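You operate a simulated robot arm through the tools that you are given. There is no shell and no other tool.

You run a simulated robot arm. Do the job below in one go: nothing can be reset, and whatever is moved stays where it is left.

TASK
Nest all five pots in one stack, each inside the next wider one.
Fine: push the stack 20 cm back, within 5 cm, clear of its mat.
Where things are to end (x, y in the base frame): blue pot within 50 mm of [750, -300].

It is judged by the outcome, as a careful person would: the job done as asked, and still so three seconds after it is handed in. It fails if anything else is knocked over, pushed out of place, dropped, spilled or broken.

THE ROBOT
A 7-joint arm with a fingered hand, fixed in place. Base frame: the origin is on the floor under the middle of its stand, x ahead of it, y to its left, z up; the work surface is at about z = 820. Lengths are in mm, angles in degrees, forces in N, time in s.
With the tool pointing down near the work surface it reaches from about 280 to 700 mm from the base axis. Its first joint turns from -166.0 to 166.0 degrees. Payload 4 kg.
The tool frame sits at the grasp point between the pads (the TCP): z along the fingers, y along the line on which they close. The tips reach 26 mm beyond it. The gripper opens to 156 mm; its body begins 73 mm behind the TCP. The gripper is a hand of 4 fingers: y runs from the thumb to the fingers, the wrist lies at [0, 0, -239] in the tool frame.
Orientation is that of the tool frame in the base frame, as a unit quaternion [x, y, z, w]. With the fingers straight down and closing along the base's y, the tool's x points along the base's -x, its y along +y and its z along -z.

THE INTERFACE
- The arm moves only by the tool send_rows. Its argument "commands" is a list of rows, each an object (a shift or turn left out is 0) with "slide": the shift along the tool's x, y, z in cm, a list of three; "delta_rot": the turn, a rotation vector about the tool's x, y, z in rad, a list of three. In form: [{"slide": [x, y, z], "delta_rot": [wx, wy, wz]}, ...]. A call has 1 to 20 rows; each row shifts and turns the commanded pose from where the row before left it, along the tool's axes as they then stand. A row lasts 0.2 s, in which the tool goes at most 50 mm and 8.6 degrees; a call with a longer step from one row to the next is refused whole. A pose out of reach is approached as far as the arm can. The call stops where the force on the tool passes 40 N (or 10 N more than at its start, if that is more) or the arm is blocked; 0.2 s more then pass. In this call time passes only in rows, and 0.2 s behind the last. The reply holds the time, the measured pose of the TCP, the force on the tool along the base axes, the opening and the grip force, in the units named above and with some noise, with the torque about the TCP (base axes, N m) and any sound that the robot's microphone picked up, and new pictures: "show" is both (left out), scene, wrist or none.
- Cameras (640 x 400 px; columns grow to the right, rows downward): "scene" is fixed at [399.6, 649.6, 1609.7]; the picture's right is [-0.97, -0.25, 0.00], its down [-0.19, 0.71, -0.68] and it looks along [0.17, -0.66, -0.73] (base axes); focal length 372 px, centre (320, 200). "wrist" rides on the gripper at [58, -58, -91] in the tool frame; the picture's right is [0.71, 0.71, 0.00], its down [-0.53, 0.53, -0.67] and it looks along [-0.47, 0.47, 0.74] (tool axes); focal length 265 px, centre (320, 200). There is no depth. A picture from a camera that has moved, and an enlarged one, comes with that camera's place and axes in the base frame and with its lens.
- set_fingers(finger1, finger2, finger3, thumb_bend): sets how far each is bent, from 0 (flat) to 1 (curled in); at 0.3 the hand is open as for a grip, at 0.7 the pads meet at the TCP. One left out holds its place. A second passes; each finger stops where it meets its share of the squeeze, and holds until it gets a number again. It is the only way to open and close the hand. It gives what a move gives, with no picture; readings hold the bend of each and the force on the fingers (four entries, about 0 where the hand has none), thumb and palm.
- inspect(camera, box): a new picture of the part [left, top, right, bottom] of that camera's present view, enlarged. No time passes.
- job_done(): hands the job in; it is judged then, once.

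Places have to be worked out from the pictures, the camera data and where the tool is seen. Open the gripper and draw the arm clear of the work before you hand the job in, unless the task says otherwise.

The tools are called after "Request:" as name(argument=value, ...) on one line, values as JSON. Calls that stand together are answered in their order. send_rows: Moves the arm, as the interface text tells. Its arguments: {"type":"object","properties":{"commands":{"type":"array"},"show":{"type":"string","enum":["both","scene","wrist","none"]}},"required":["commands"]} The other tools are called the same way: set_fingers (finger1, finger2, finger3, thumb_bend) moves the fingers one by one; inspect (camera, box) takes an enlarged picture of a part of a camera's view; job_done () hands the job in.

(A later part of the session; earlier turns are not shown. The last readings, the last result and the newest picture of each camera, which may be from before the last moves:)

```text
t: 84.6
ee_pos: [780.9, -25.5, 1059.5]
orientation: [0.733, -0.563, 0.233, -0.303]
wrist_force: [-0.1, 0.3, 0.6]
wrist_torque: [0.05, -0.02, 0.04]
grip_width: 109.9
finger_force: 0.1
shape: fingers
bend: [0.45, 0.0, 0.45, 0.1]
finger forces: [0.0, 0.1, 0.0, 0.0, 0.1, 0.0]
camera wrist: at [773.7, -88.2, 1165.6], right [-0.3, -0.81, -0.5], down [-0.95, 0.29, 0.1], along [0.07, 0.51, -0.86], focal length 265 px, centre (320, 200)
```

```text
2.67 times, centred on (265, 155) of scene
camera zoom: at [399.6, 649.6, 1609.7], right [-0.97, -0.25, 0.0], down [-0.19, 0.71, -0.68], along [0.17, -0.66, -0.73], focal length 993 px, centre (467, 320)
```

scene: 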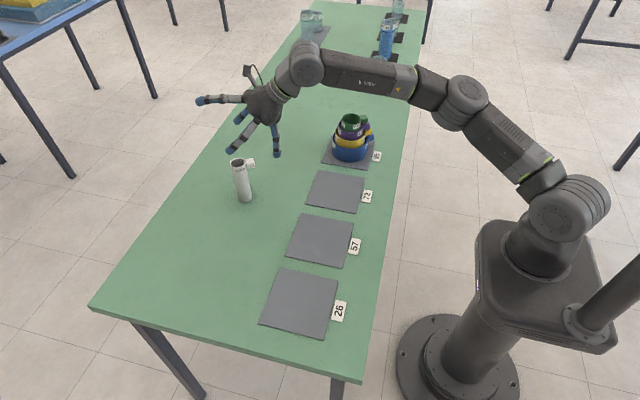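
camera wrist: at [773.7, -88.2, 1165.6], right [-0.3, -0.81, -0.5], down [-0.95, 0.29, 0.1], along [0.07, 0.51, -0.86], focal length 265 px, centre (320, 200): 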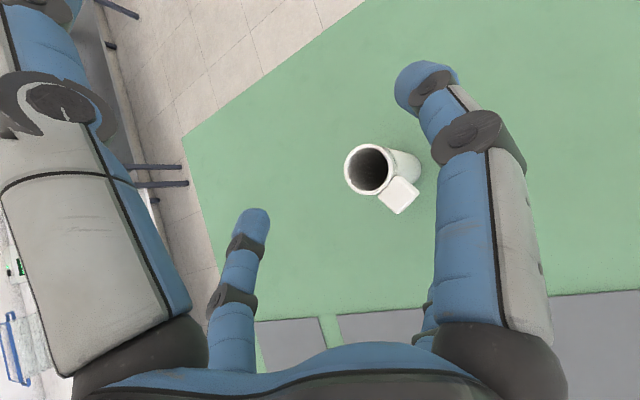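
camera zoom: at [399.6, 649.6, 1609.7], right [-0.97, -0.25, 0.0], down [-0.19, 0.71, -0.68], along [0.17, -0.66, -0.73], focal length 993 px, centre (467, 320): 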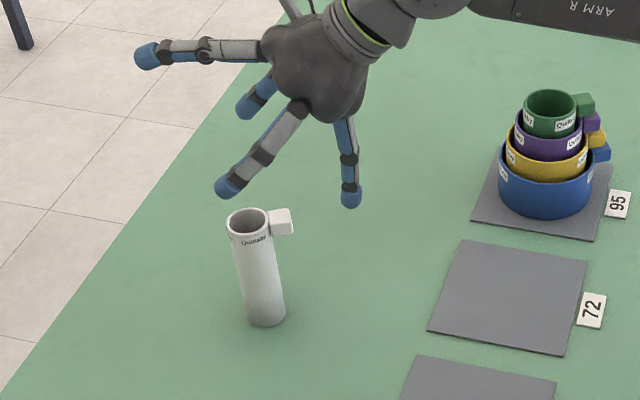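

The wrist view confirms white's rim at about (800, -18). The two pinching digits straddle it and the folded digit stays above the table. I'll descend vertically about 100 mm to put the fingertips just below white's rim.

Request:
send_rows(commands=[{"slide": [-0.23, 1.6, 1.97]}, {"slide": [0, 1.782, 1.782]}, {"slide": [0, 1.782, 1.782]}, {"slide": [0, 1.3, 1.3]}])

Request:
inspect(camera="scene", box=[190, 100, 310, 220])

Request:
inspect(camera="wrist", box=[200, 60, 480, 260])

```text
t: 85.6
ee_pos: [785.0, -20.0, 965.2]
orientation: [0.732, -0.563, 0.234, -0.303]
wrist_force: [0.2, 0.3, 0.5]
wrist_torque: [0.0, -0.01, -0.01]
grip_width: 109.8
finger_force: 0.1
shape: fingers
bend: [0.45, 0.0, 0.45, 0.1]
finger forces: [0.0, 0.0, 0.1, 0.0, 0.0, 0.0]
camera wrist: at [776.5, -84.4, 1071.3], right [-0.3, -0.81, -0.5], down [-0.95, 0.29, 0.1], along [0.07, 0.51, -0.86], focal length 265 px, centre (320, 200)
```

scene: 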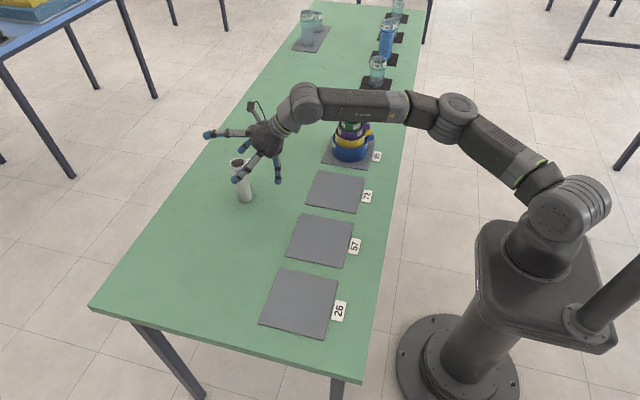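
wrist: 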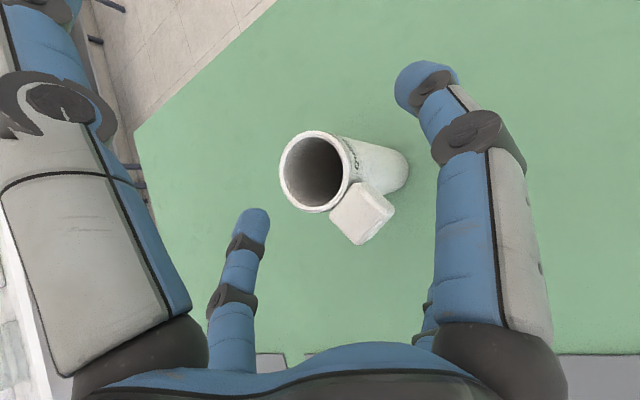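

```text
3.33 times, centred on (250, 160) of scene
camera zoom: at [399.6, 649.6, 1609.7], right [-0.97, -0.25, 0.0], down [-0.19, 0.71, -0.68], along [0.17, -0.66, -0.73], focal length 1242 px, centre (553, 333)
```

zoom: 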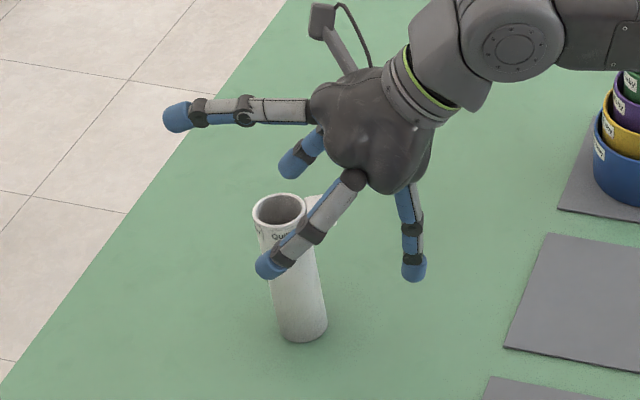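

```text
2.00 times, centred on (340, 160) of wrist
camera zoom: at [776.5, -84.4, 1071.3], right [-0.3, -0.81, -0.5], down [-0.95, 0.29, 0.1], along [0.07, 0.51, -0.86], focal length 531 px, centre (280, 280)
```

zoom: 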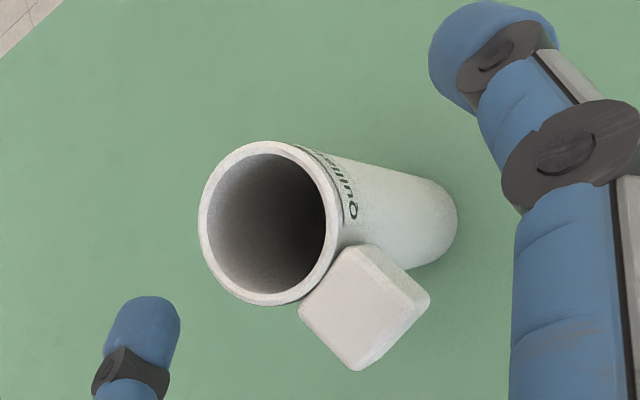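

White's rim centre is within 1–2 mm of the pinch line. I'll descend another 9 mm, then bring digits 1 and 3 in together.

Request:
send_rows(commands=[{"slide": [0, 0.64, 0.64]}], show="none")

Request:
set_fingers(finger1=0.55, finger3=0.55)

Request:
inspect(camera="wrist", box=[200, 60, 480, 260])

Request:
inspect(camera="scene", box=[190, 100, 310, 220])

```text
t: 86.0
ee_pos: [783.7, -21.7, 956.0]
orientation: [0.733, -0.562, 0.232, -0.304]
wrist_force: [-0.2, -0.7, 0.2]
wrist_torque: [-0.01, 0.01, 0.04]
grip_width: 110.0
finger_force: 0.0
shape: fingers
bend: [0.45, 0.0, 0.45, 0.1]
finger forces: [0.0, 0.0, 0.0, 0.0, 0.0, 0.0]
```

```text
t: 87.0
ee_pos: [784.5, -22.0, 956.7]
orientation: [0.732, -0.562, 0.233, -0.305]
wrist_force: [-0.4, -0.8, -0.7]
wrist_torque: [-0.03, -0.01, -0.02]
grip_width: 102.1
finger_force: 0.1
shape: fingers
bend: [0.55, 0.0, 0.55, 0.1]
finger forces: [0.1, 0.0, 0.0, 0.1, 0.0, 0.0]
```

```text
2.00 times, centred on (340, 160) of wrist
camera zoom: at [776.4, -84.6, 1062.6], right [-0.3, -0.81, -0.5], down [-0.95, 0.29, 0.1], along [0.06, 0.51, -0.86], focal length 531 px, centre (280, 280)
```

zoom: 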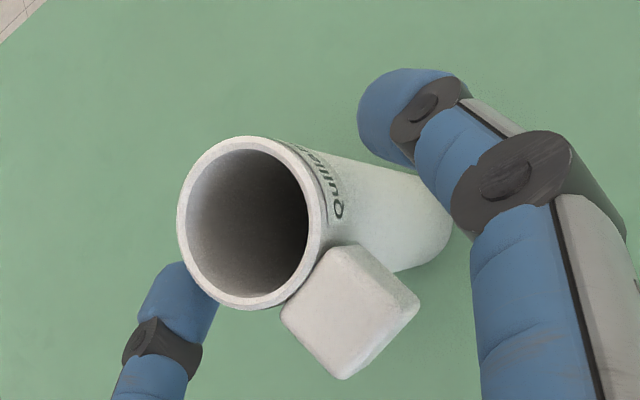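

```text
3.33 times, centred on (250, 160) of scene
camera zoom: at [399.6, 649.6, 1609.7], right [-0.97, -0.25, 0.0], down [-0.19, 0.71, -0.68], along [0.17, -0.66, -0.73], focal length 1242 px, centre (553, 333)
```

zoom: 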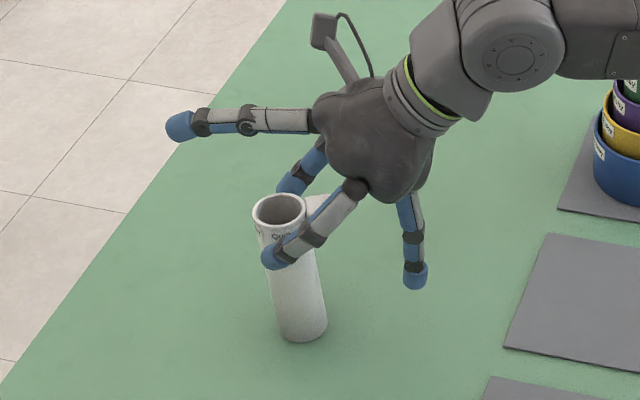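

The pot sits about 2–3 mm nearer digit 3, so I'll shift the tool 2 mm that way and close both digits.

Request:
send_rows(commands=[{"slide": [-0.2, 0, 0]}], show="none")

Request:
set_fingers(finger1=0.59, finger3=0.59)

Request:
inspect(camera="wrist", box=[200, 60, 480, 260])

```text
t: 87.4
ee_pos: [784.0, -18.9, 957.0]
orientation: [0.733, -0.562, 0.233, -0.304]
wrist_force: [0.9, 0.0, 0.5]
wrist_torque: [0.01, 0.02, 0.0]
grip_width: 102.3
finger_force: 0.0
shape: fingers
bend: [0.55, 0.0, 0.55, 0.1]
finger forces: [0.0, 0.1, 0.0, 0.1, 0.0, 0.0]
```

```text
t: 88.4
ee_pos: [783.8, -20.3, 956.3]
orientation: [0.733, -0.563, 0.232, -0.303]
wrist_force: [-0.4, -0.6, 0.4]
wrist_torque: [-0.05, 0.03, 0.03]
grip_width: 99.9
finger_force: 0.1
shape: fingers
bend: [0.59, 0.0, 0.59, 0.1]
finger forces: [0.0, 0.1, 0.0, 0.0, 0.0, 0.0]
```

```text
2.00 times, centred on (340, 160) of wrist
camera zoom: at [775.7, -82.6, 1062.6], right [-0.3, -0.81, -0.5], down [-0.95, 0.29, 0.1], along [0.06, 0.51, -0.86], focal length 531 px, centre (280, 280)
```

zoom: 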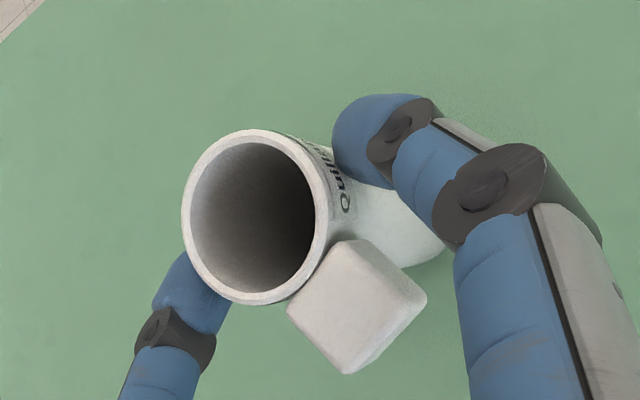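

Both tips are about to touch and the handle is clear, so I'll close to grip.

Request:
set_fingers(finger1=0.67, finger3=0.67)

Request:
inspect(camera="wrist", box=[200, 60, 480, 260])

Request:
inspect(camera="scene", box=[190, 100, 310, 220])

```text
t: 89.4
ee_pos: [783.6, -19.0, 956.2]
orientation: [0.733, -0.562, 0.232, -0.303]
wrist_force: [0.1, -0.1, -0.4]
wrist_torque: [0.02, -0.03, 0.0]
grip_width: 98.7
finger_force: 5.8
shape: fingers
bend: [0.61, 0.0, 0.61, 0.1]
finger forces: [5.9, 0.1, 5.9, 0.0, 0.0, 0.1]
```

```text
2.00 times, centred on (340, 160) of wrist
camera zoom: at [775.7, -82.6, 1062.6], right [-0.3, -0.81, -0.5], down [-0.95, 0.29, 0.1], along [0.06, 0.51, -0.86], focal length 531 px, centre (280, 280)
```

zoom: 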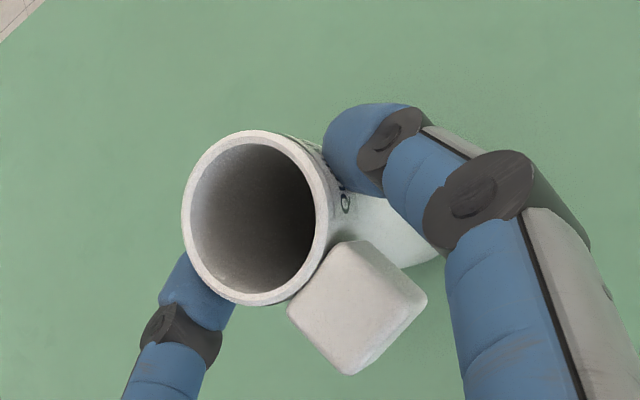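

```text
3.33 times, centred on (250, 160) of scene
camera zoom: at [399.6, 649.6, 1609.7], right [-0.97, -0.25, 0.0], down [-0.19, 0.71, -0.68], along [0.17, -0.66, -0.73], focal length 1242 px, centre (553, 333)
```

zoom: 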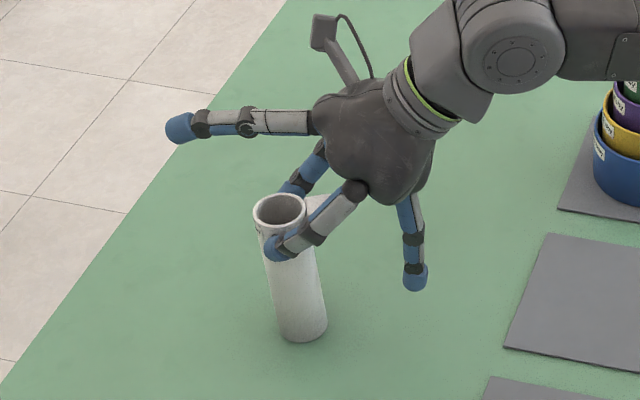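

Both digits hold at 5.9 N and the pot hasn't shifted. I'll lift gently and check that it hangs upright.

Request:
send_rows(commands=[{"slide": [0, -0.3, -0.3]}, {"slide": [0, -0.4, -0.4]}, {"slide": [0, -0.7, -0.7]}, {"slide": [0, -1.0, -1.0]}])

Request:
inspect(camera="wrist", box=[200, 60, 480, 260])

Request:
inspect(camera="scene", box=[190, 100, 310, 220])

```text
t: 90.4
ee_pos: [783.9, -19.4, 989.3]
orientation: [0.733, -0.562, 0.233, -0.304]
wrist_force: [-0.2, 0.0, 0.4]
wrist_torque: [0.0, 0.04, 0.02]
grip_width: 99.2
finger_force: 6.0
shape: fingers
bend: [0.61, 0.0, 0.61, 0.1]
finger forces: [5.9, 0.1, 5.8, 0.0, 0.1, 0.0]
camera wrist: at [775.8, -82.5, 1096.2], right [-0.3, -0.81, -0.5], down [-0.95, 0.29, 0.1], along [0.06, 0.51, -0.86], focal length 265 px, centre (320, 200)
```

scene: 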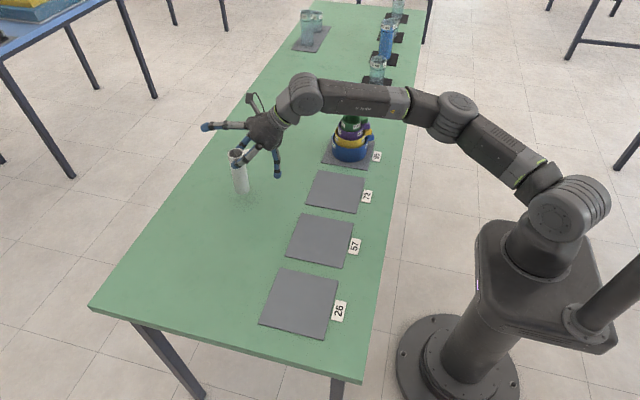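
wrist: 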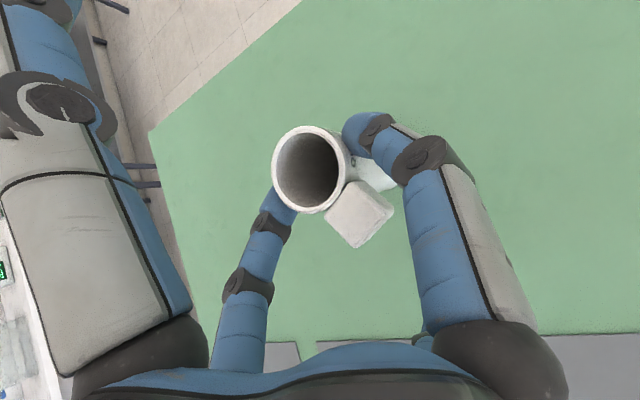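

```text
2.00 times, centred on (340, 160) of wrist
camera zoom: at [775.8, -82.5, 1096.2], right [-0.3, -0.81, -0.5], down [-0.95, 0.29, 0.1], along [0.06, 0.51, -0.86], focal length 531 px, centre (280, 280)
```

zoom: 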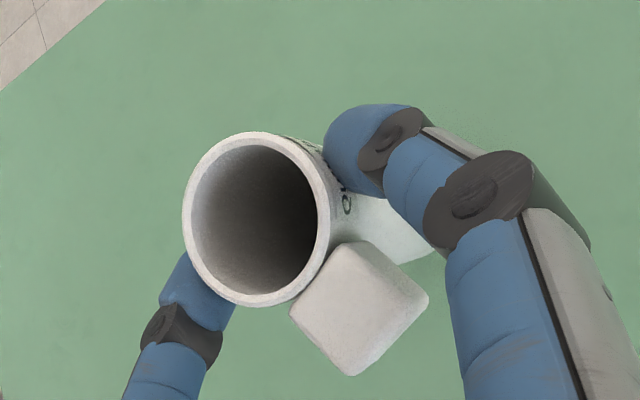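

```text
3.33 times, centred on (250, 160) of scene
camera zoom: at [399.6, 649.6, 1609.7], right [-0.97, -0.25, 0.0], down [-0.19, 0.71, -0.68], along [0.17, -0.66, -0.73], focal length 1242 px, centre (553, 333)
```

zoom: 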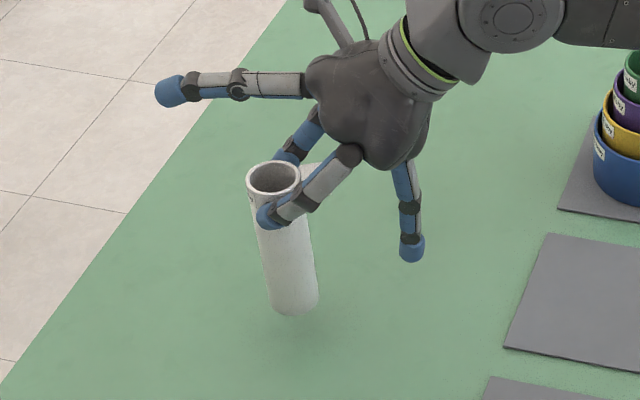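

White is lifted and hanging upright. I'll raise it while drawing back, then carry it slowly over the stack so it doesn't swing.

Request:
send_rows(commands=[{"slide": [-0.13, -0.34, -3.22]}, {"slide": [-0.13, -0.34, -3.22]}, {"slide": [-0.13, -0.34, -3.22]}, {"slide": [-0.13, -0.34, -3.22]}, {"slide": [-0.14, -0.35, -3.23]}])

Request:
send_rows(commands=[{"slide": [1.0, 0.7, -0.7]}, {"slide": [1.768, 1.253, -1.253]}, {"slide": [1.768, 1.253, -1.253]}, {"slide": [1.768, 1.253, -1.253]}, {"slide": [1.768, 1.253, -1.253]}, {"slide": [1.768, 1.253, -1.253]}, {"slide": [1.768, 1.253, -1.253]}, {"slide": [1.768, 1.253, -1.253]}, {"slide": [1.768, 1.253, -1.253]}, {"slide": [1.768, 1.253, -1.253]}, {"slide": [1.768, 1.253, -1.253]}, {"slide": [1.5, 1.06, -1.06]}, {"slide": [1.04, 0.74, -0.74]}])

Request:
inspect(camera="wrist", box=[200, 60, 480, 260])

Request:
inspect(camera="scene", box=[290, 20, 410, 170])

```text
t: 91.6
ee_pos: [683.1, -39.7, 1115.8]
orientation: [0.733, -0.563, 0.233, -0.303]
wrist_force: [-0.4, 0.7, -0.8]
wrist_torque: [0.0, 0.02, 0.0]
grip_width: 99.4
finger_force: 5.5
shape: fingers
bend: [0.61, 0.0, 0.61, 0.1]
finger forces: [5.8, 0.1, 5.9, 0.1, 0.1, 0.0]
camera wrist: at [675.4, -102.5, 1221.8], right [-0.3, -0.81, -0.5], down [-0.95, 0.29, 0.1], along [0.06, 0.51, -0.86], focal length 265 px, centre (320, 200)
```

scene: 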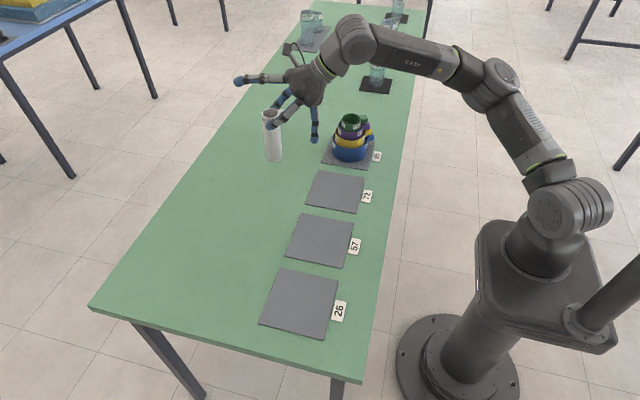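
wrist: 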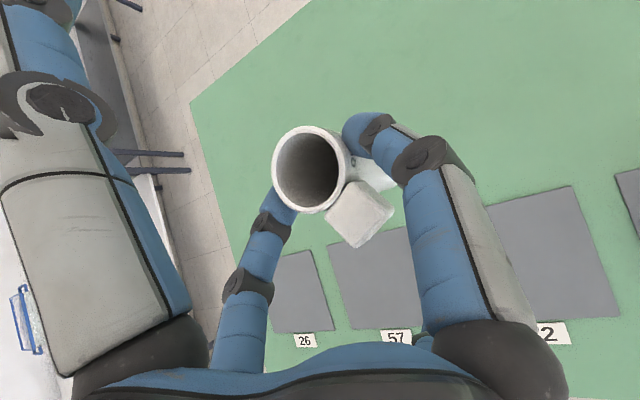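

```text
t: 94.4
ee_pos: [533.1, -299.5, 1116.4]
orientation: [0.733, -0.563, 0.233, -0.303]
wrist_force: [0.7, 1.1, -0.5]
wrist_torque: [0.02, -0.04, 0.01]
grip_width: 99.2
finger_force: 5.5
shape: fingers
bend: [0.61, 0.0, 0.61, 0.1]
finger forces: [5.9, 0.1, 5.7, 0.0, 0.0, 0.0]
camera wrist: at [525.0, -363.5, 1222.5], right [-0.3, -0.81, -0.5], down [-0.95, 0.29, 0.1], along [0.06, 0.51, -0.86], focal length 265 px, centre (320, 200)
```

scene: 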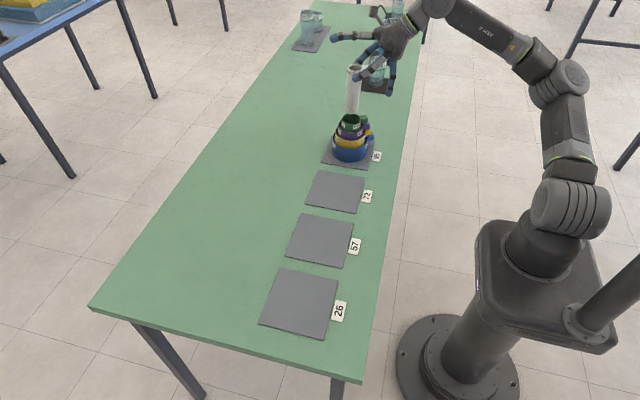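
wrist: 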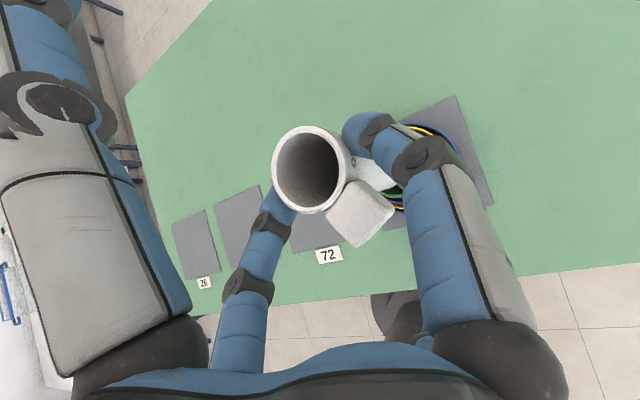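

```text
2.00 times, centred on (340, 160) of wrist
camera zoom: at [525.0, -363.5, 1222.5], right [-0.3, -0.81, -0.5], down [-0.95, 0.29, 0.1], along [0.06, 0.51, -0.86], focal length 531 px, centre (280, 280)
```

zoom: 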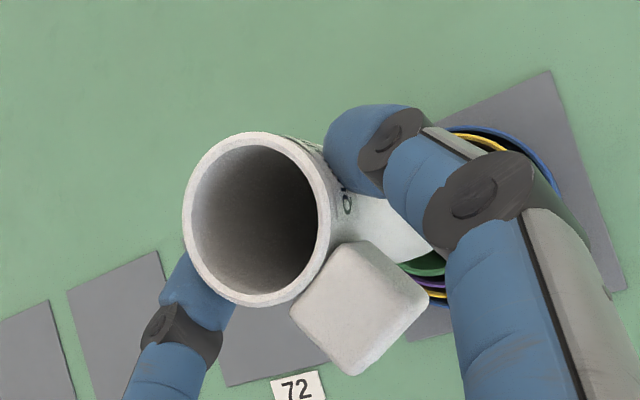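

```text
2.67 times, centred on (350, 95) of scene
camera zoom: at [399.6, 649.6, 1609.7], right [-0.97, -0.25, 0.0], down [-0.19, 0.71, -0.68], along [0.17, -0.66, -0.73], focal length 993 px, centre (240, 480)
```

zoom: 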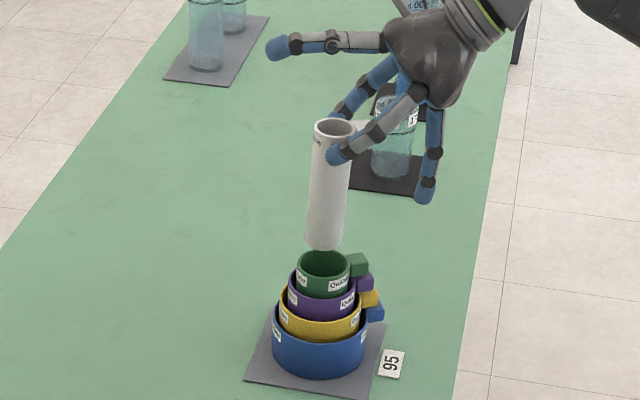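

White is over the stack and steady. I'll zoom in to check its base against green's rim before lowering.

Request:
inspect(camera="scene", box=[325, 90, 385, 150])

Request:
inspect(camera="wrist", box=[330, 120, 430, 220])

```text
6.67 times, centred on (355, 120) of scene
camera zoom: at [399.6, 649.6, 1609.7], right [-0.97, -0.25, 0.0], down [-0.19, 0.71, -0.68], along [0.17, -0.66, -0.73], focal length 2483 px, centre (87, 733)
```

zoom: 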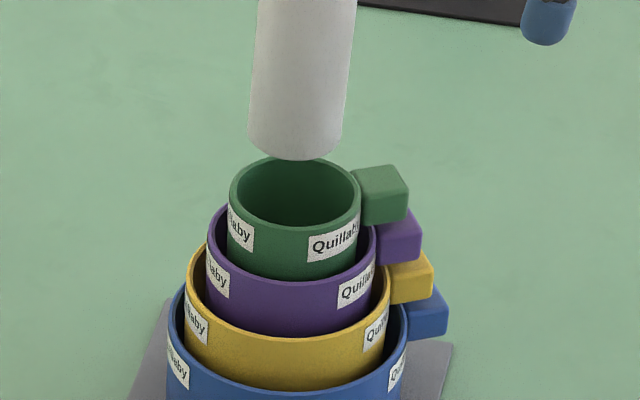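

```text
4.00 times, centred on (380, 170) of wrist
camera zoom: at [525.0, -363.5, 1222.5], right [-0.3, -0.81, -0.5], down [-0.95, 0.29, 0.1], along [0.06, 0.51, -0.86], focal length 1062 px, centre (80, 320)
```

zoom: 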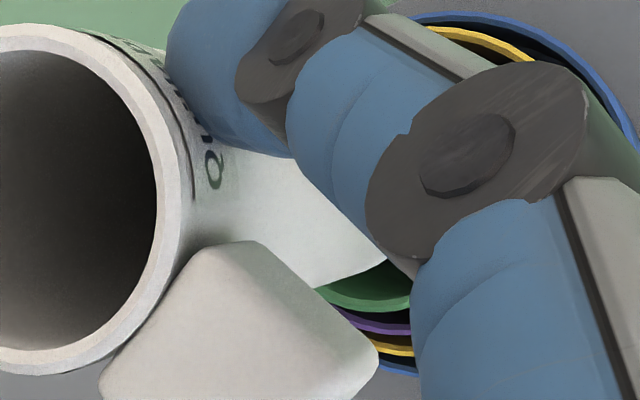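

White's base is about 2.6 mm toward +X of green's centre and leans about 2°, which is inside the 6 mm clearance. I'll shift 2 mm in -X and start lowering, checking just after entry.

Request:
send_rows(commands=[{"slide": [-0.05, 0.14, -0.14]}, {"slide": [0, 1.0, 1.0]}, {"slide": [0, 1.0, 1.0]}], show="none")

Request:
inspect(camera="scene", box=[325, 80, 385, 150])

```text
t: 95.2
ee_pos: [530.7, -300.3, 1088.4]
orientation: [0.732, -0.562, 0.234, -0.304]
wrist_force: [1.1, 0.2, -0.6]
wrist_torque: [0.02, -0.01, 0.0]
grip_width: 99.1
finger_force: 6.1
shape: fingers
bend: [0.61, 0.0, 0.61, 0.1]
finger forces: [5.7, 0.0, 5.8, 0.0, 0.0, 0.1]
```

```text
5.71 times, centred on (355, 115) of scene
camera zoom: at [399.6, 649.6, 1609.7], right [-0.97, -0.25, 0.0], down [-0.19, 0.71, -0.68], along [0.17, -0.66, -0.73], focal length 2128 px, centre (120, 686)
```

zoom: 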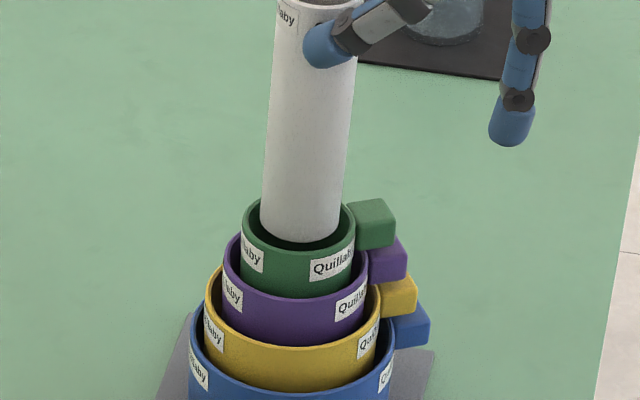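

White's base is centred within green's mouth. I'll continue lowering steadily.

Request:
send_rows(commands=[{"slide": [0, 0.7, 0.7]}, {"slide": [0, 1.06, 1.06]}, {"slide": [0, 1.06, 1.06]}, {"slide": [0, 1.06, 1.06]}, {"slide": [0, 1.06, 1.06]}, {"slide": [0, 1.06, 1.06]}, {"slide": [0, 0.7, 0.7]}])

Request:
inspect(camera="scene", box=[315, 80, 395, 170])

```text
t: 96.8
ee_pos: [531.1, -298.6, 992.8]
orientation: [0.733, -0.563, 0.233, -0.303]
wrist_force: [0.4, 0.5, -0.7]
wrist_torque: [-0.03, 0.03, -0.03]
grip_width: 99.1
finger_force: 6.2
shape: fingers
bend: [0.61, 0.0, 0.61, 0.1]
finger forces: [5.8, 0.1, 5.7, 0.0, 0.1, 0.0]
camera wrist: at [523.3, -362.5, 1098.8], right [-0.3, -0.81, -0.5], down [-0.95, 0.29, 0.1], along [0.06, 0.51, -0.86], focal length 265 px, centre (320, 200)
```

scene: 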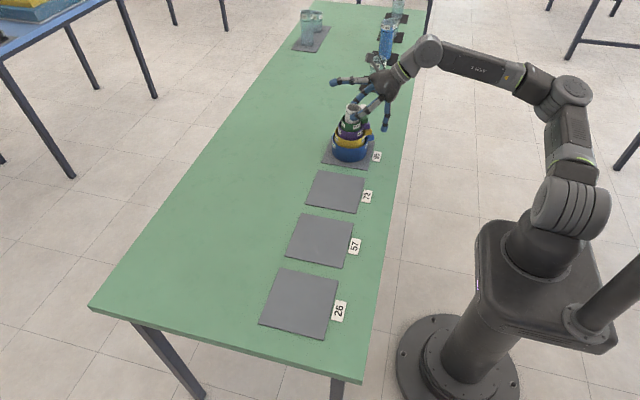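
wrist: 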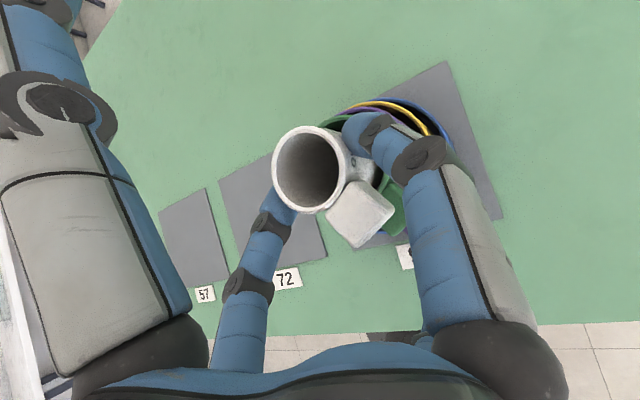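

```text
4.44 times, centred on (355, 125) of scene
camera zoom: at [399.6, 649.6, 1609.7], right [-0.97, -0.25, 0.0], down [-0.19, 0.71, -0.68], along [0.17, -0.66, -0.73], focal length 1655 px, centre (164, 533)
```

zoom: 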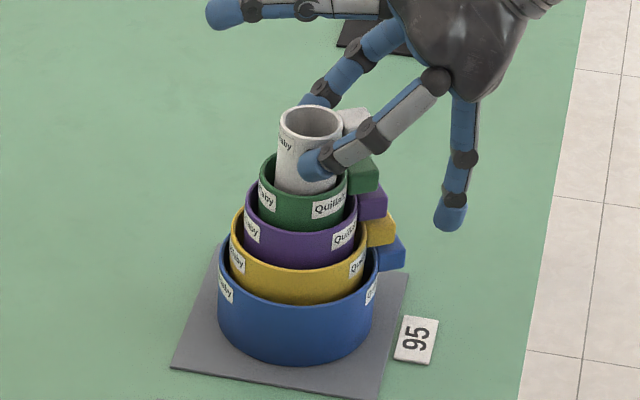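

No contact at z ≈ 993, and the seat is expected near 975. I'll slow down now.

Request:
send_rows(commands=[{"slide": [0, 0.35, 0.35]}, {"slide": [0, 0.28, 0.28]}, {"slide": [0, 0.14, 0.14]}], show="none")

Request:
send_rows(commands=[{"slide": [0, 0.1, 0.1]}, {"slide": [0, 0.1, 0.1]}], show="none")

```text
t: 97.6
ee_pos: [531.4, -299.7, 982.8]
orientation: [0.733, -0.562, 0.233, -0.304]
wrist_force: [0.3, 0.3, -0.7]
wrist_torque: [0.03, 0.02, 0.0]
grip_width: 99.1
finger_force: 5.4
shape: fingers
bend: [0.61, 0.0, 0.61, 0.1]
finger forces: [5.8, 0.1, 5.8, 0.1, 0.0, 0.1]
```

```text
t: 98.2
ee_pos: [530.9, -299.7, 979.5]
orientation: [0.732, -0.564, 0.233, -0.303]
wrist_force: [-0.4, 0.1, -1.0]
wrist_torque: [0.01, 0.03, 0.04]
grip_width: 99.4
finger_force: 5.4
shape: fingers
bend: [0.61, 0.0, 0.61, 0.1]
finger forces: [5.8, 0.0, 5.8, 0.0, 0.1, 0.0]
```

Still free at 979.5, so I'll take roughly 1 mm steps from here.

Request:
send_rows(commands=[{"slide": [0, 0.1, 0.1]}], show="none")

Request:
send_rows(commands=[{"slide": [0, 0.07, 0.07]}], show="none")

Request:
send_rows(commands=[{"slide": [0, 0.07, 0.07]}], show="none")

```text
t: 98.6
ee_pos: [531.0, -299.3, 978.1]
orientation: [0.732, -0.563, 0.234, -0.304]
wrist_force: [-0.2, 0.1, 0.0]
wrist_torque: [0.03, 0.0, -0.01]
grip_width: 99.0
finger_force: 5.8
shape: fingers
bend: [0.61, 0.0, 0.61, 0.1]
finger forces: [5.8, 0.0, 5.9, 0.0, 0.0, 0.0]
```

```text
t: 99.0
ee_pos: [530.1, -299.2, 978.6]
orientation: [0.732, -0.563, 0.234, -0.304]
wrist_force: [0.1, 0.8, -0.7]
wrist_torque: [0.02, 0.01, 0.02]
grip_width: 99.1
finger_force: 5.7
shape: fingers
bend: [0.61, 0.0, 0.61, 0.1]
finger forces: [5.8, 0.1, 5.8, 0.1, 0.1, 0.1]
```

```text
t: 99.4
ee_pos: [530.6, -300.2, 976.8]
orientation: [0.732, -0.563, 0.234, -0.304]
wrist_force: [-0.6, 0.4, 0.1]
wrist_torque: [0.03, -0.01, 0.01]
grip_width: 98.7
finger_force: 6.6
shape: fingers
bend: [0.61, 0.0, 0.61, 0.1]
finger forces: [6.4, 0.1, 6.8, 0.1, 0.1, 0.1]
```

The finger forces are starting to rise, so contact is near. One more small step.

Request:
send_rows(commands=[{"slide": [0, 0.07, 0.07]}], show="none")

Request:
inspect(camera="scene", box=[325, 85, 385, 150])

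```text
t: 99.8
ee_pos: [531.1, -299.4, 976.2]
orientation: [0.732, -0.563, 0.233, -0.304]
wrist_force: [-0.6, -0.3, 2.3]
wrist_torque: [0.0, -0.04, 0.05]
grip_width: 98.3
finger_force: 7.9
shape: fingers
bend: [0.61, 0.0, 0.61, 0.1]
finger forces: [7.4, 0.1, 8.4, 0.0, 0.0, 0.1]
```

```text
6.15 times, centred on (355, 118) of scene
camera zoom: at [399.6, 649.6, 1609.7], right [-0.97, -0.25, 0.0], down [-0.19, 0.71, -0.68], along [0.17, -0.66, -0.73], focal length 2292 px, centre (105, 708)
```

zoom: 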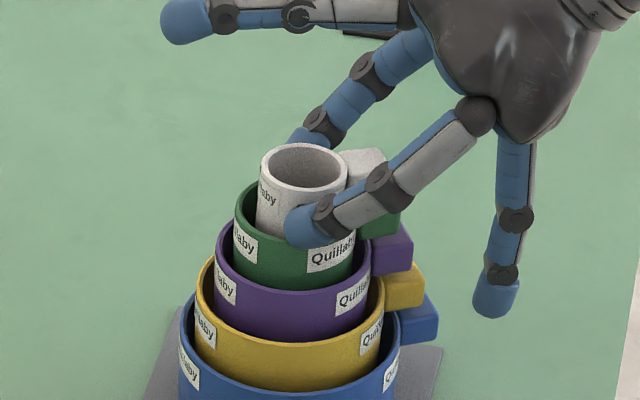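

The fingertips are just meeting green's rim and white is within about 1–2 mm of its seat. I'll open the two digits slightly to release it.

Request:
set_fingers(finger1=0.57, finger3=0.57)

Request:
inspect(camera="scene", box=[325, 85, 385, 150])

Request:
inspect(camera="wrist", box=[200, 60, 480, 260])

```text
t: 100.8
ee_pos: [531.0, -299.3, 975.0]
orientation: [0.732, -0.562, 0.233, -0.305]
wrist_force: [-0.8, 1.6, 0.7]
wrist_torque: [-0.01, -0.03, -0.02]
grip_width: 99.6
finger_force: 0.7
shape: fingers
bend: [0.57, 0.0, 0.56, 0.1]
finger forces: [1.4, 0.0, 0.0, 0.0, 0.0, 0.1]
```

```text
6.15 times, centred on (355, 118) of scene
camera zoom: at [399.6, 649.6, 1609.7], right [-0.97, -0.25, 0.0], down [-0.19, 0.71, -0.68], along [0.17, -0.66, -0.73], focal length 2292 px, centre (105, 708)
```

zoom: 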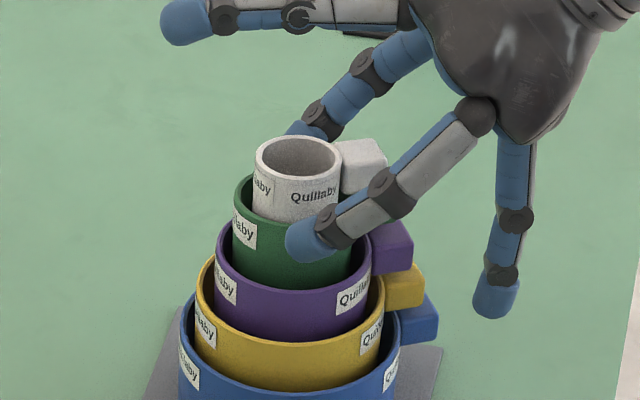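

```text
2.00 times, centred on (340, 160) of wrist
camera zoom: at [523.5, -362.5, 1081.1], right [-0.3, -0.81, -0.5], down [-0.95, 0.29, 0.1], along [0.06, 0.51, -0.86], focal length 531 px, centre (280, 280)
```

zoom: 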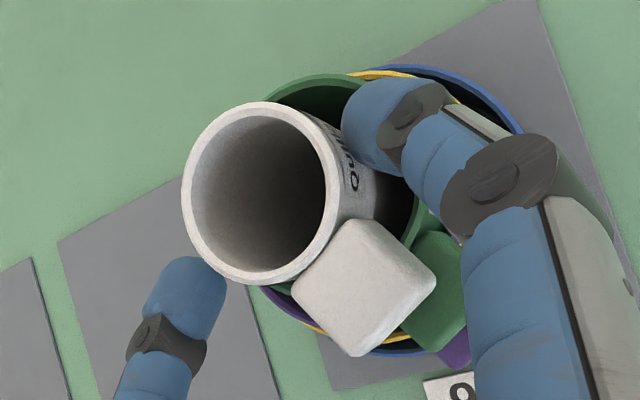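

White dropped the last bit into its seat. Digit 1 still shows a light touch, so I'll open both digits further.

Request:
set_fingers(finger1=0.5, finger3=0.5)

Request:
inspect(camera="scene", box=[325, 85, 385, 150])

Request:
inspect(camera="wrist", box=[200, 60, 480, 260])

```text
t: 101.8
ee_pos: [530.8, -299.2, 976.0]
orientation: [0.733, -0.562, 0.234, -0.303]
wrist_force: [-0.8, 1.3, 1.5]
wrist_torque: [-0.01, -0.04, 0.04]
grip_width: 102.9
finger_force: 1.8
shape: fingers
bend: [0.51, 0.0, 0.5, 0.1]
finger forces: [3.5, 0.0, 0.0, 0.0, 0.1, 0.1]
```

```text
6.15 times, centred on (355, 118) of scene
camera zoom: at [399.6, 649.6, 1609.7], right [-0.97, -0.25, 0.0], down [-0.19, 0.71, -0.68], along [0.17, -0.66, -0.73], focal length 2292 px, centre (105, 708)
```

zoom: 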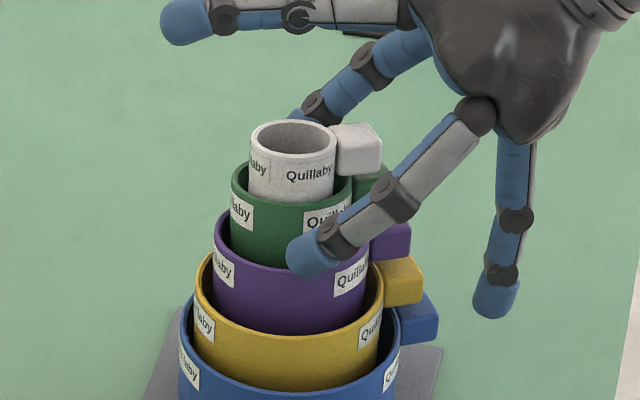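

```text
2.00 times, centred on (340, 160) of wrist
camera zoom: at [523.5, -362.4, 1081.2], right [-0.3, -0.81, -0.5], down [-0.95, 0.29, 0.1], along [0.06, 0.51, -0.86], focal length 531 px, centre (280, 280)
```

zoom: 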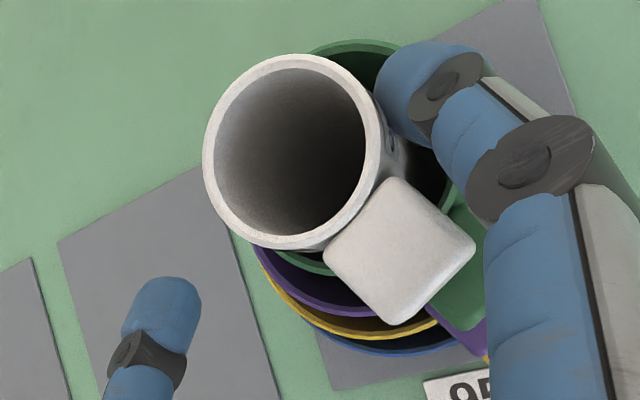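

White seems to be leaning toward digit 1 now, so something is off. I'll look closely before moving anything.

Request:
inspect(camera="scene", box=[335, 90, 375, 135])

Request:
inspect(camera="scene", box=[310, 80, 400, 175])

Request:
inspect(camera="wrist", box=[270, 60, 460, 240])

Request:
inspect(camera="wrist", box=[0, 0, 640, 400])

```text
8.89 times, centred on (355, 112) of scene
camera zoom: at [399.6, 649.6, 1609.7], right [-0.97, -0.25, 0.0], down [-0.19, 0.71, -0.68], along [0.17, -0.66, -0.73], focal length 3311 px, centre (9, 978)
```

zoom: 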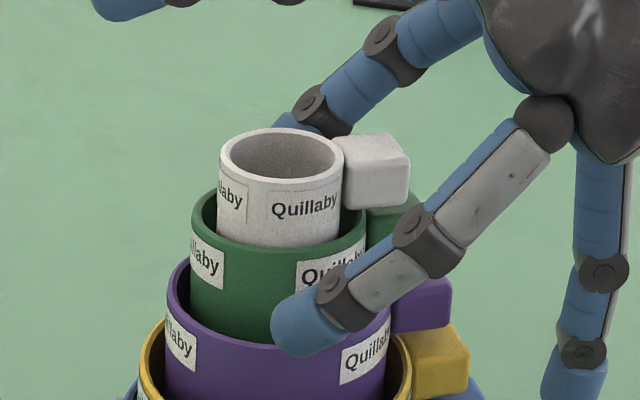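

```text
4.21 times, centred on (355, 128) of scene
camera zoom: at [399.6, 649.6, 1609.7], right [-0.97, -0.25, 0.0], down [-0.19, 0.71, -0.68], along [0.17, -0.66, -0.73], focal length 1568 px, centre (173, 505)
```

zoom: 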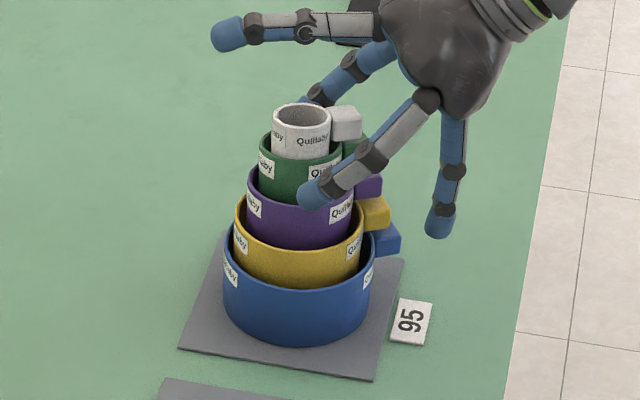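

```text
2.22 times, centred on (365, 150) of wrist
camera zoom: at [523.5, -362.4, 1081.2], right [-0.3, -0.81, -0.5], down [-0.95, 0.29, 0.1], along [0.06, 0.51, -0.86], focal length 590 px, centre (220, 311)
```

zoom: 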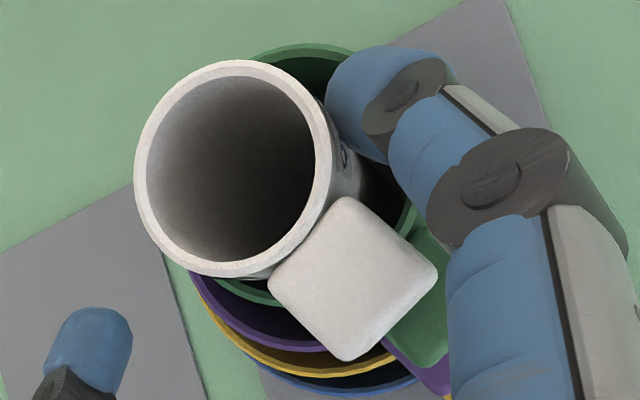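

```text
1.00 times, centred on (320, 200) of wrist (not enlarged: the box is as wide or as high as the picture)
camera zoom: at [523.5, -362.4, 1081.2], right [-0.3, -0.81, -0.5], down [-0.95, 0.29, 0.1], along [0.06, 0.51, -0.86], focal length 265 px, centre (320, 200)
```

zoom: 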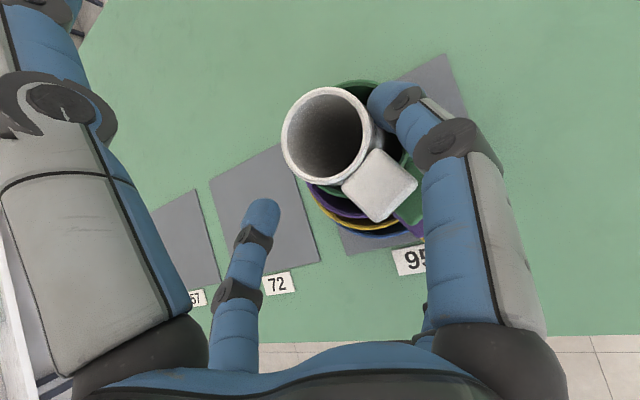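

The pictures and the force direction suggest digit 1's tip slipped between white and green and is pushing green's rim outward. Blue and yellow haven't moved. I'll close digit 1 back to a neutral position so nothing is pushed.

Request:
set_fingers(finger1=0.58)

Request:
inspect(camera="scene", box=[325, 85, 385, 150])

Request:
inspect(camera="wrist", box=[270, 60, 460, 240])

```text
t: 102.8
ee_pos: [531.2, -299.0, 975.0]
orientation: [0.732, -0.563, 0.233, -0.303]
wrist_force: [-0.7, 0.0, 1.1]
wrist_torque: [0.02, 0.01, 0.04]
grip_width: 99.4
finger_force: 0.6
shape: fingers
bend: [0.58, 0.0, 0.5, 0.1]
finger forces: [0.9, 0.0, 0.0, 0.0, 0.0, 0.0]
```

```text
6.15 times, centred on (355, 118) of scene
camera zoom: at [399.6, 649.6, 1609.7], right [-0.97, -0.25, 0.0], down [-0.19, 0.71, -0.68], along [0.17, -0.66, -0.73], focal length 2292 px, centre (105, 708)
```

zoom: 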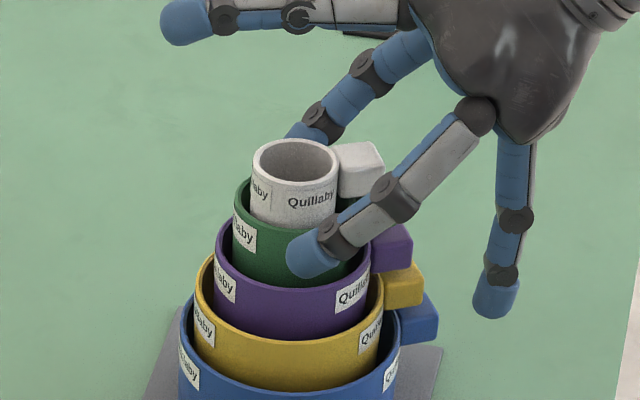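

```text
2.22 times, centred on (365, 150) of wrist
camera zoom: at [523.5, -362.5, 1081.1], right [-0.3, -0.81, -0.5], down [-0.95, 0.29, 0.1], along [0.06, 0.51, -0.86], focal length 590 px, centre (220, 311)
```

zoom: 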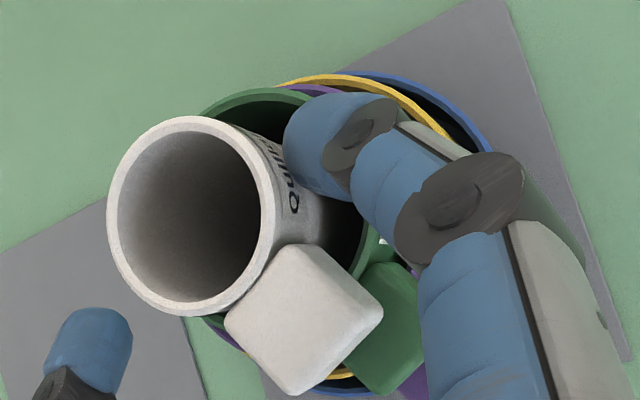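

Green is back in place. The force on digit 1 falls as it closes, so I'll close it a touch more to take the last load off green.

Request:
set_fingers(finger1=0.6)

```text
t: 103.8
ee_pos: [531.4, -298.7, 975.1]
orientation: [0.733, -0.563, 0.233, -0.304]
wrist_force: [-0.2, -0.4, -0.4]
wrist_torque: [-0.03, -0.01, 0.01]
grip_width: 98.8
finger_force: 0.1
shape: fingers
bend: [0.6, 0.0, 0.5, 0.1]
finger forces: [0.1, 0.0, 0.0, 0.1, 0.0, 0.0]
```

Force is now zero. I'll raise the hand slowly and vertically to draw the tip out, watching the forces.

Request:
send_rows(commands=[{"slide": [0, -0.2, -0.2]}, {"slide": [0, -0.3, -0.3]}, {"slide": [0, -0.35, -0.35]}], show="none")

Request:
inspect(camera="scene", box=[325, 85, 385, 150])

Request:
inspect(camera="wrist", box=[270, 60, 460, 240])

```text
t: 104.6
ee_pos: [532.1, -299.3, 988.2]
orientation: [0.733, -0.562, 0.233, -0.303]
wrist_force: [-0.3, -0.3, -0.4]
wrist_torque: [-0.01, -0.01, -0.01]
grip_width: 99.1
finger_force: 0.0
shape: fingers
bend: [0.6, 0.0, 0.5, 0.1]
finger forces: [0.1, 0.0, 0.0, 0.0, 0.1, 0.0]
```

```text
6.15 times, centred on (355, 118) of scene
camera zoom: at [399.6, 649.6, 1609.7], right [-0.97, -0.25, 0.0], down [-0.19, 0.71, -0.68], along [0.17, -0.66, -0.73], focal length 2292 px, centre (105, 708)
```

zoom: 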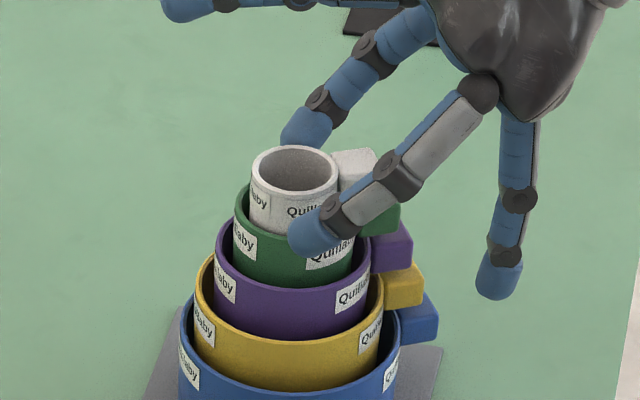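

```text
2.22 times, centred on (365, 150) of wrist
camera zoom: at [523.4, -362.3, 1093.0], right [-0.3, -0.81, -0.5], down [-0.95, 0.29, 0.1], along [0.06, 0.51, -0.86], focal length 590 px, centre (220, 311)
```

zoom: 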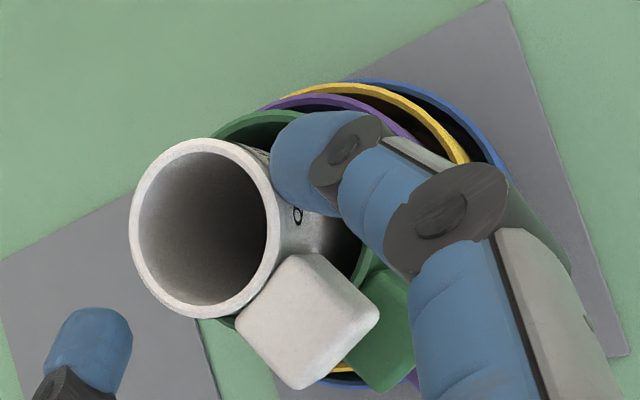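

The hand is coming out freely and white stays seated. I'll keep rising vertically until the tips clear white's rim.

Request:
send_rows(commands=[{"slide": [0, -0.5, -0.5]}, {"slide": [0, -0.7, -0.7]}, {"slide": [0, -1.0, -1.0]}, {"slide": [0, -1.5, -1.5]}, {"slide": [0, -1.5, -1.5]}])

Request:
inspect(camera="scene", box=[315, 80, 395, 170])

Request:
inspect(camera="wrist", box=[270, 60, 460, 240])

```text
t: 105.8
ee_pos: [531.1, -300.1, 1060.8]
orientation: [0.733, -0.562, 0.233, -0.305]
wrist_force: [0.2, -0.1, -0.6]
wrist_torque: [-0.01, 0.02, -0.02]
grip_width: 98.8
finger_force: 0.0
shape: fingers
bend: [0.6, 0.0, 0.5, 0.1]
finger forces: [0.0, 0.0, 0.1, 0.0, 0.0, 0.0]
camera wrist: at [522.2, -362.4, 1166.9], right [-0.3, -0.81, -0.5], down [-0.95, 0.29, 0.1], along [0.06, 0.51, -0.86], focal length 265 px, centre (320, 200)
```

scene: 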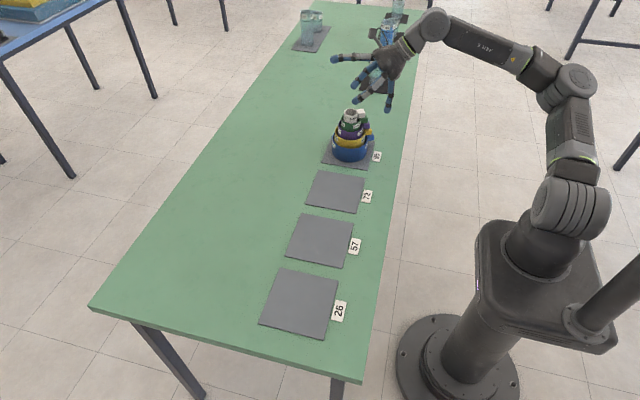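
wrist: 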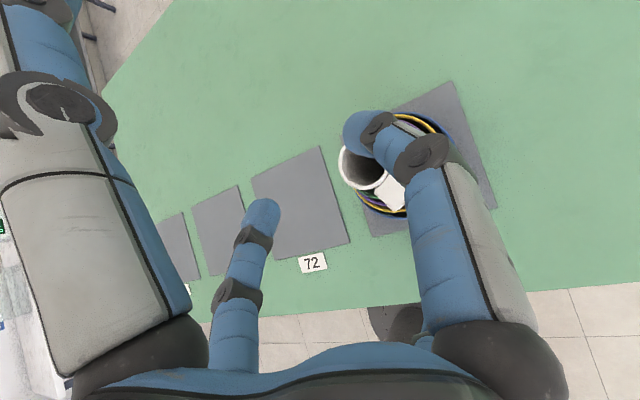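

```text
4.44 times, centred on (355, 125) of scene
camera zoom: at [399.6, 649.6, 1609.7], right [-0.97, -0.25, 0.0], down [-0.19, 0.71, -0.68], along [0.17, -0.66, -0.73], focal length 1655 px, centre (164, 533)
```

zoom: 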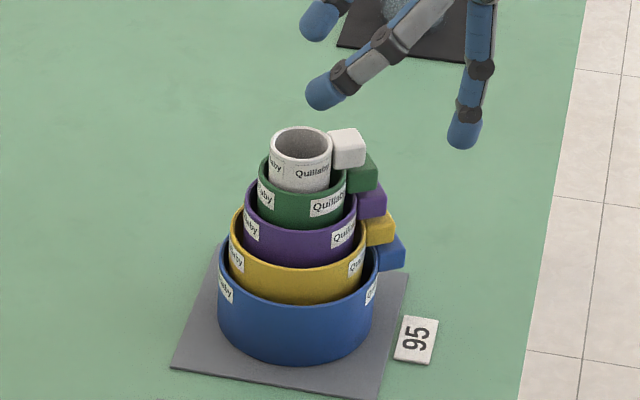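

```text
2.22 times, centred on (365, 150) of wrist
camera zoom: at [522.2, -362.4, 1166.9], right [-0.3, -0.81, -0.5], down [-0.95, 0.29, 0.1], along [0.06, 0.51, -0.86], focal length 590 px, centre (220, 311)
```

zoom: 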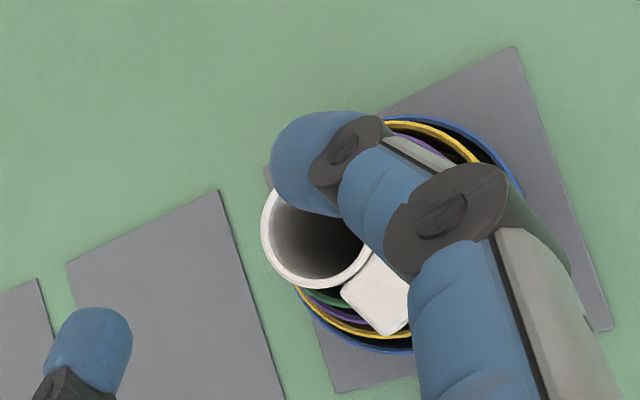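

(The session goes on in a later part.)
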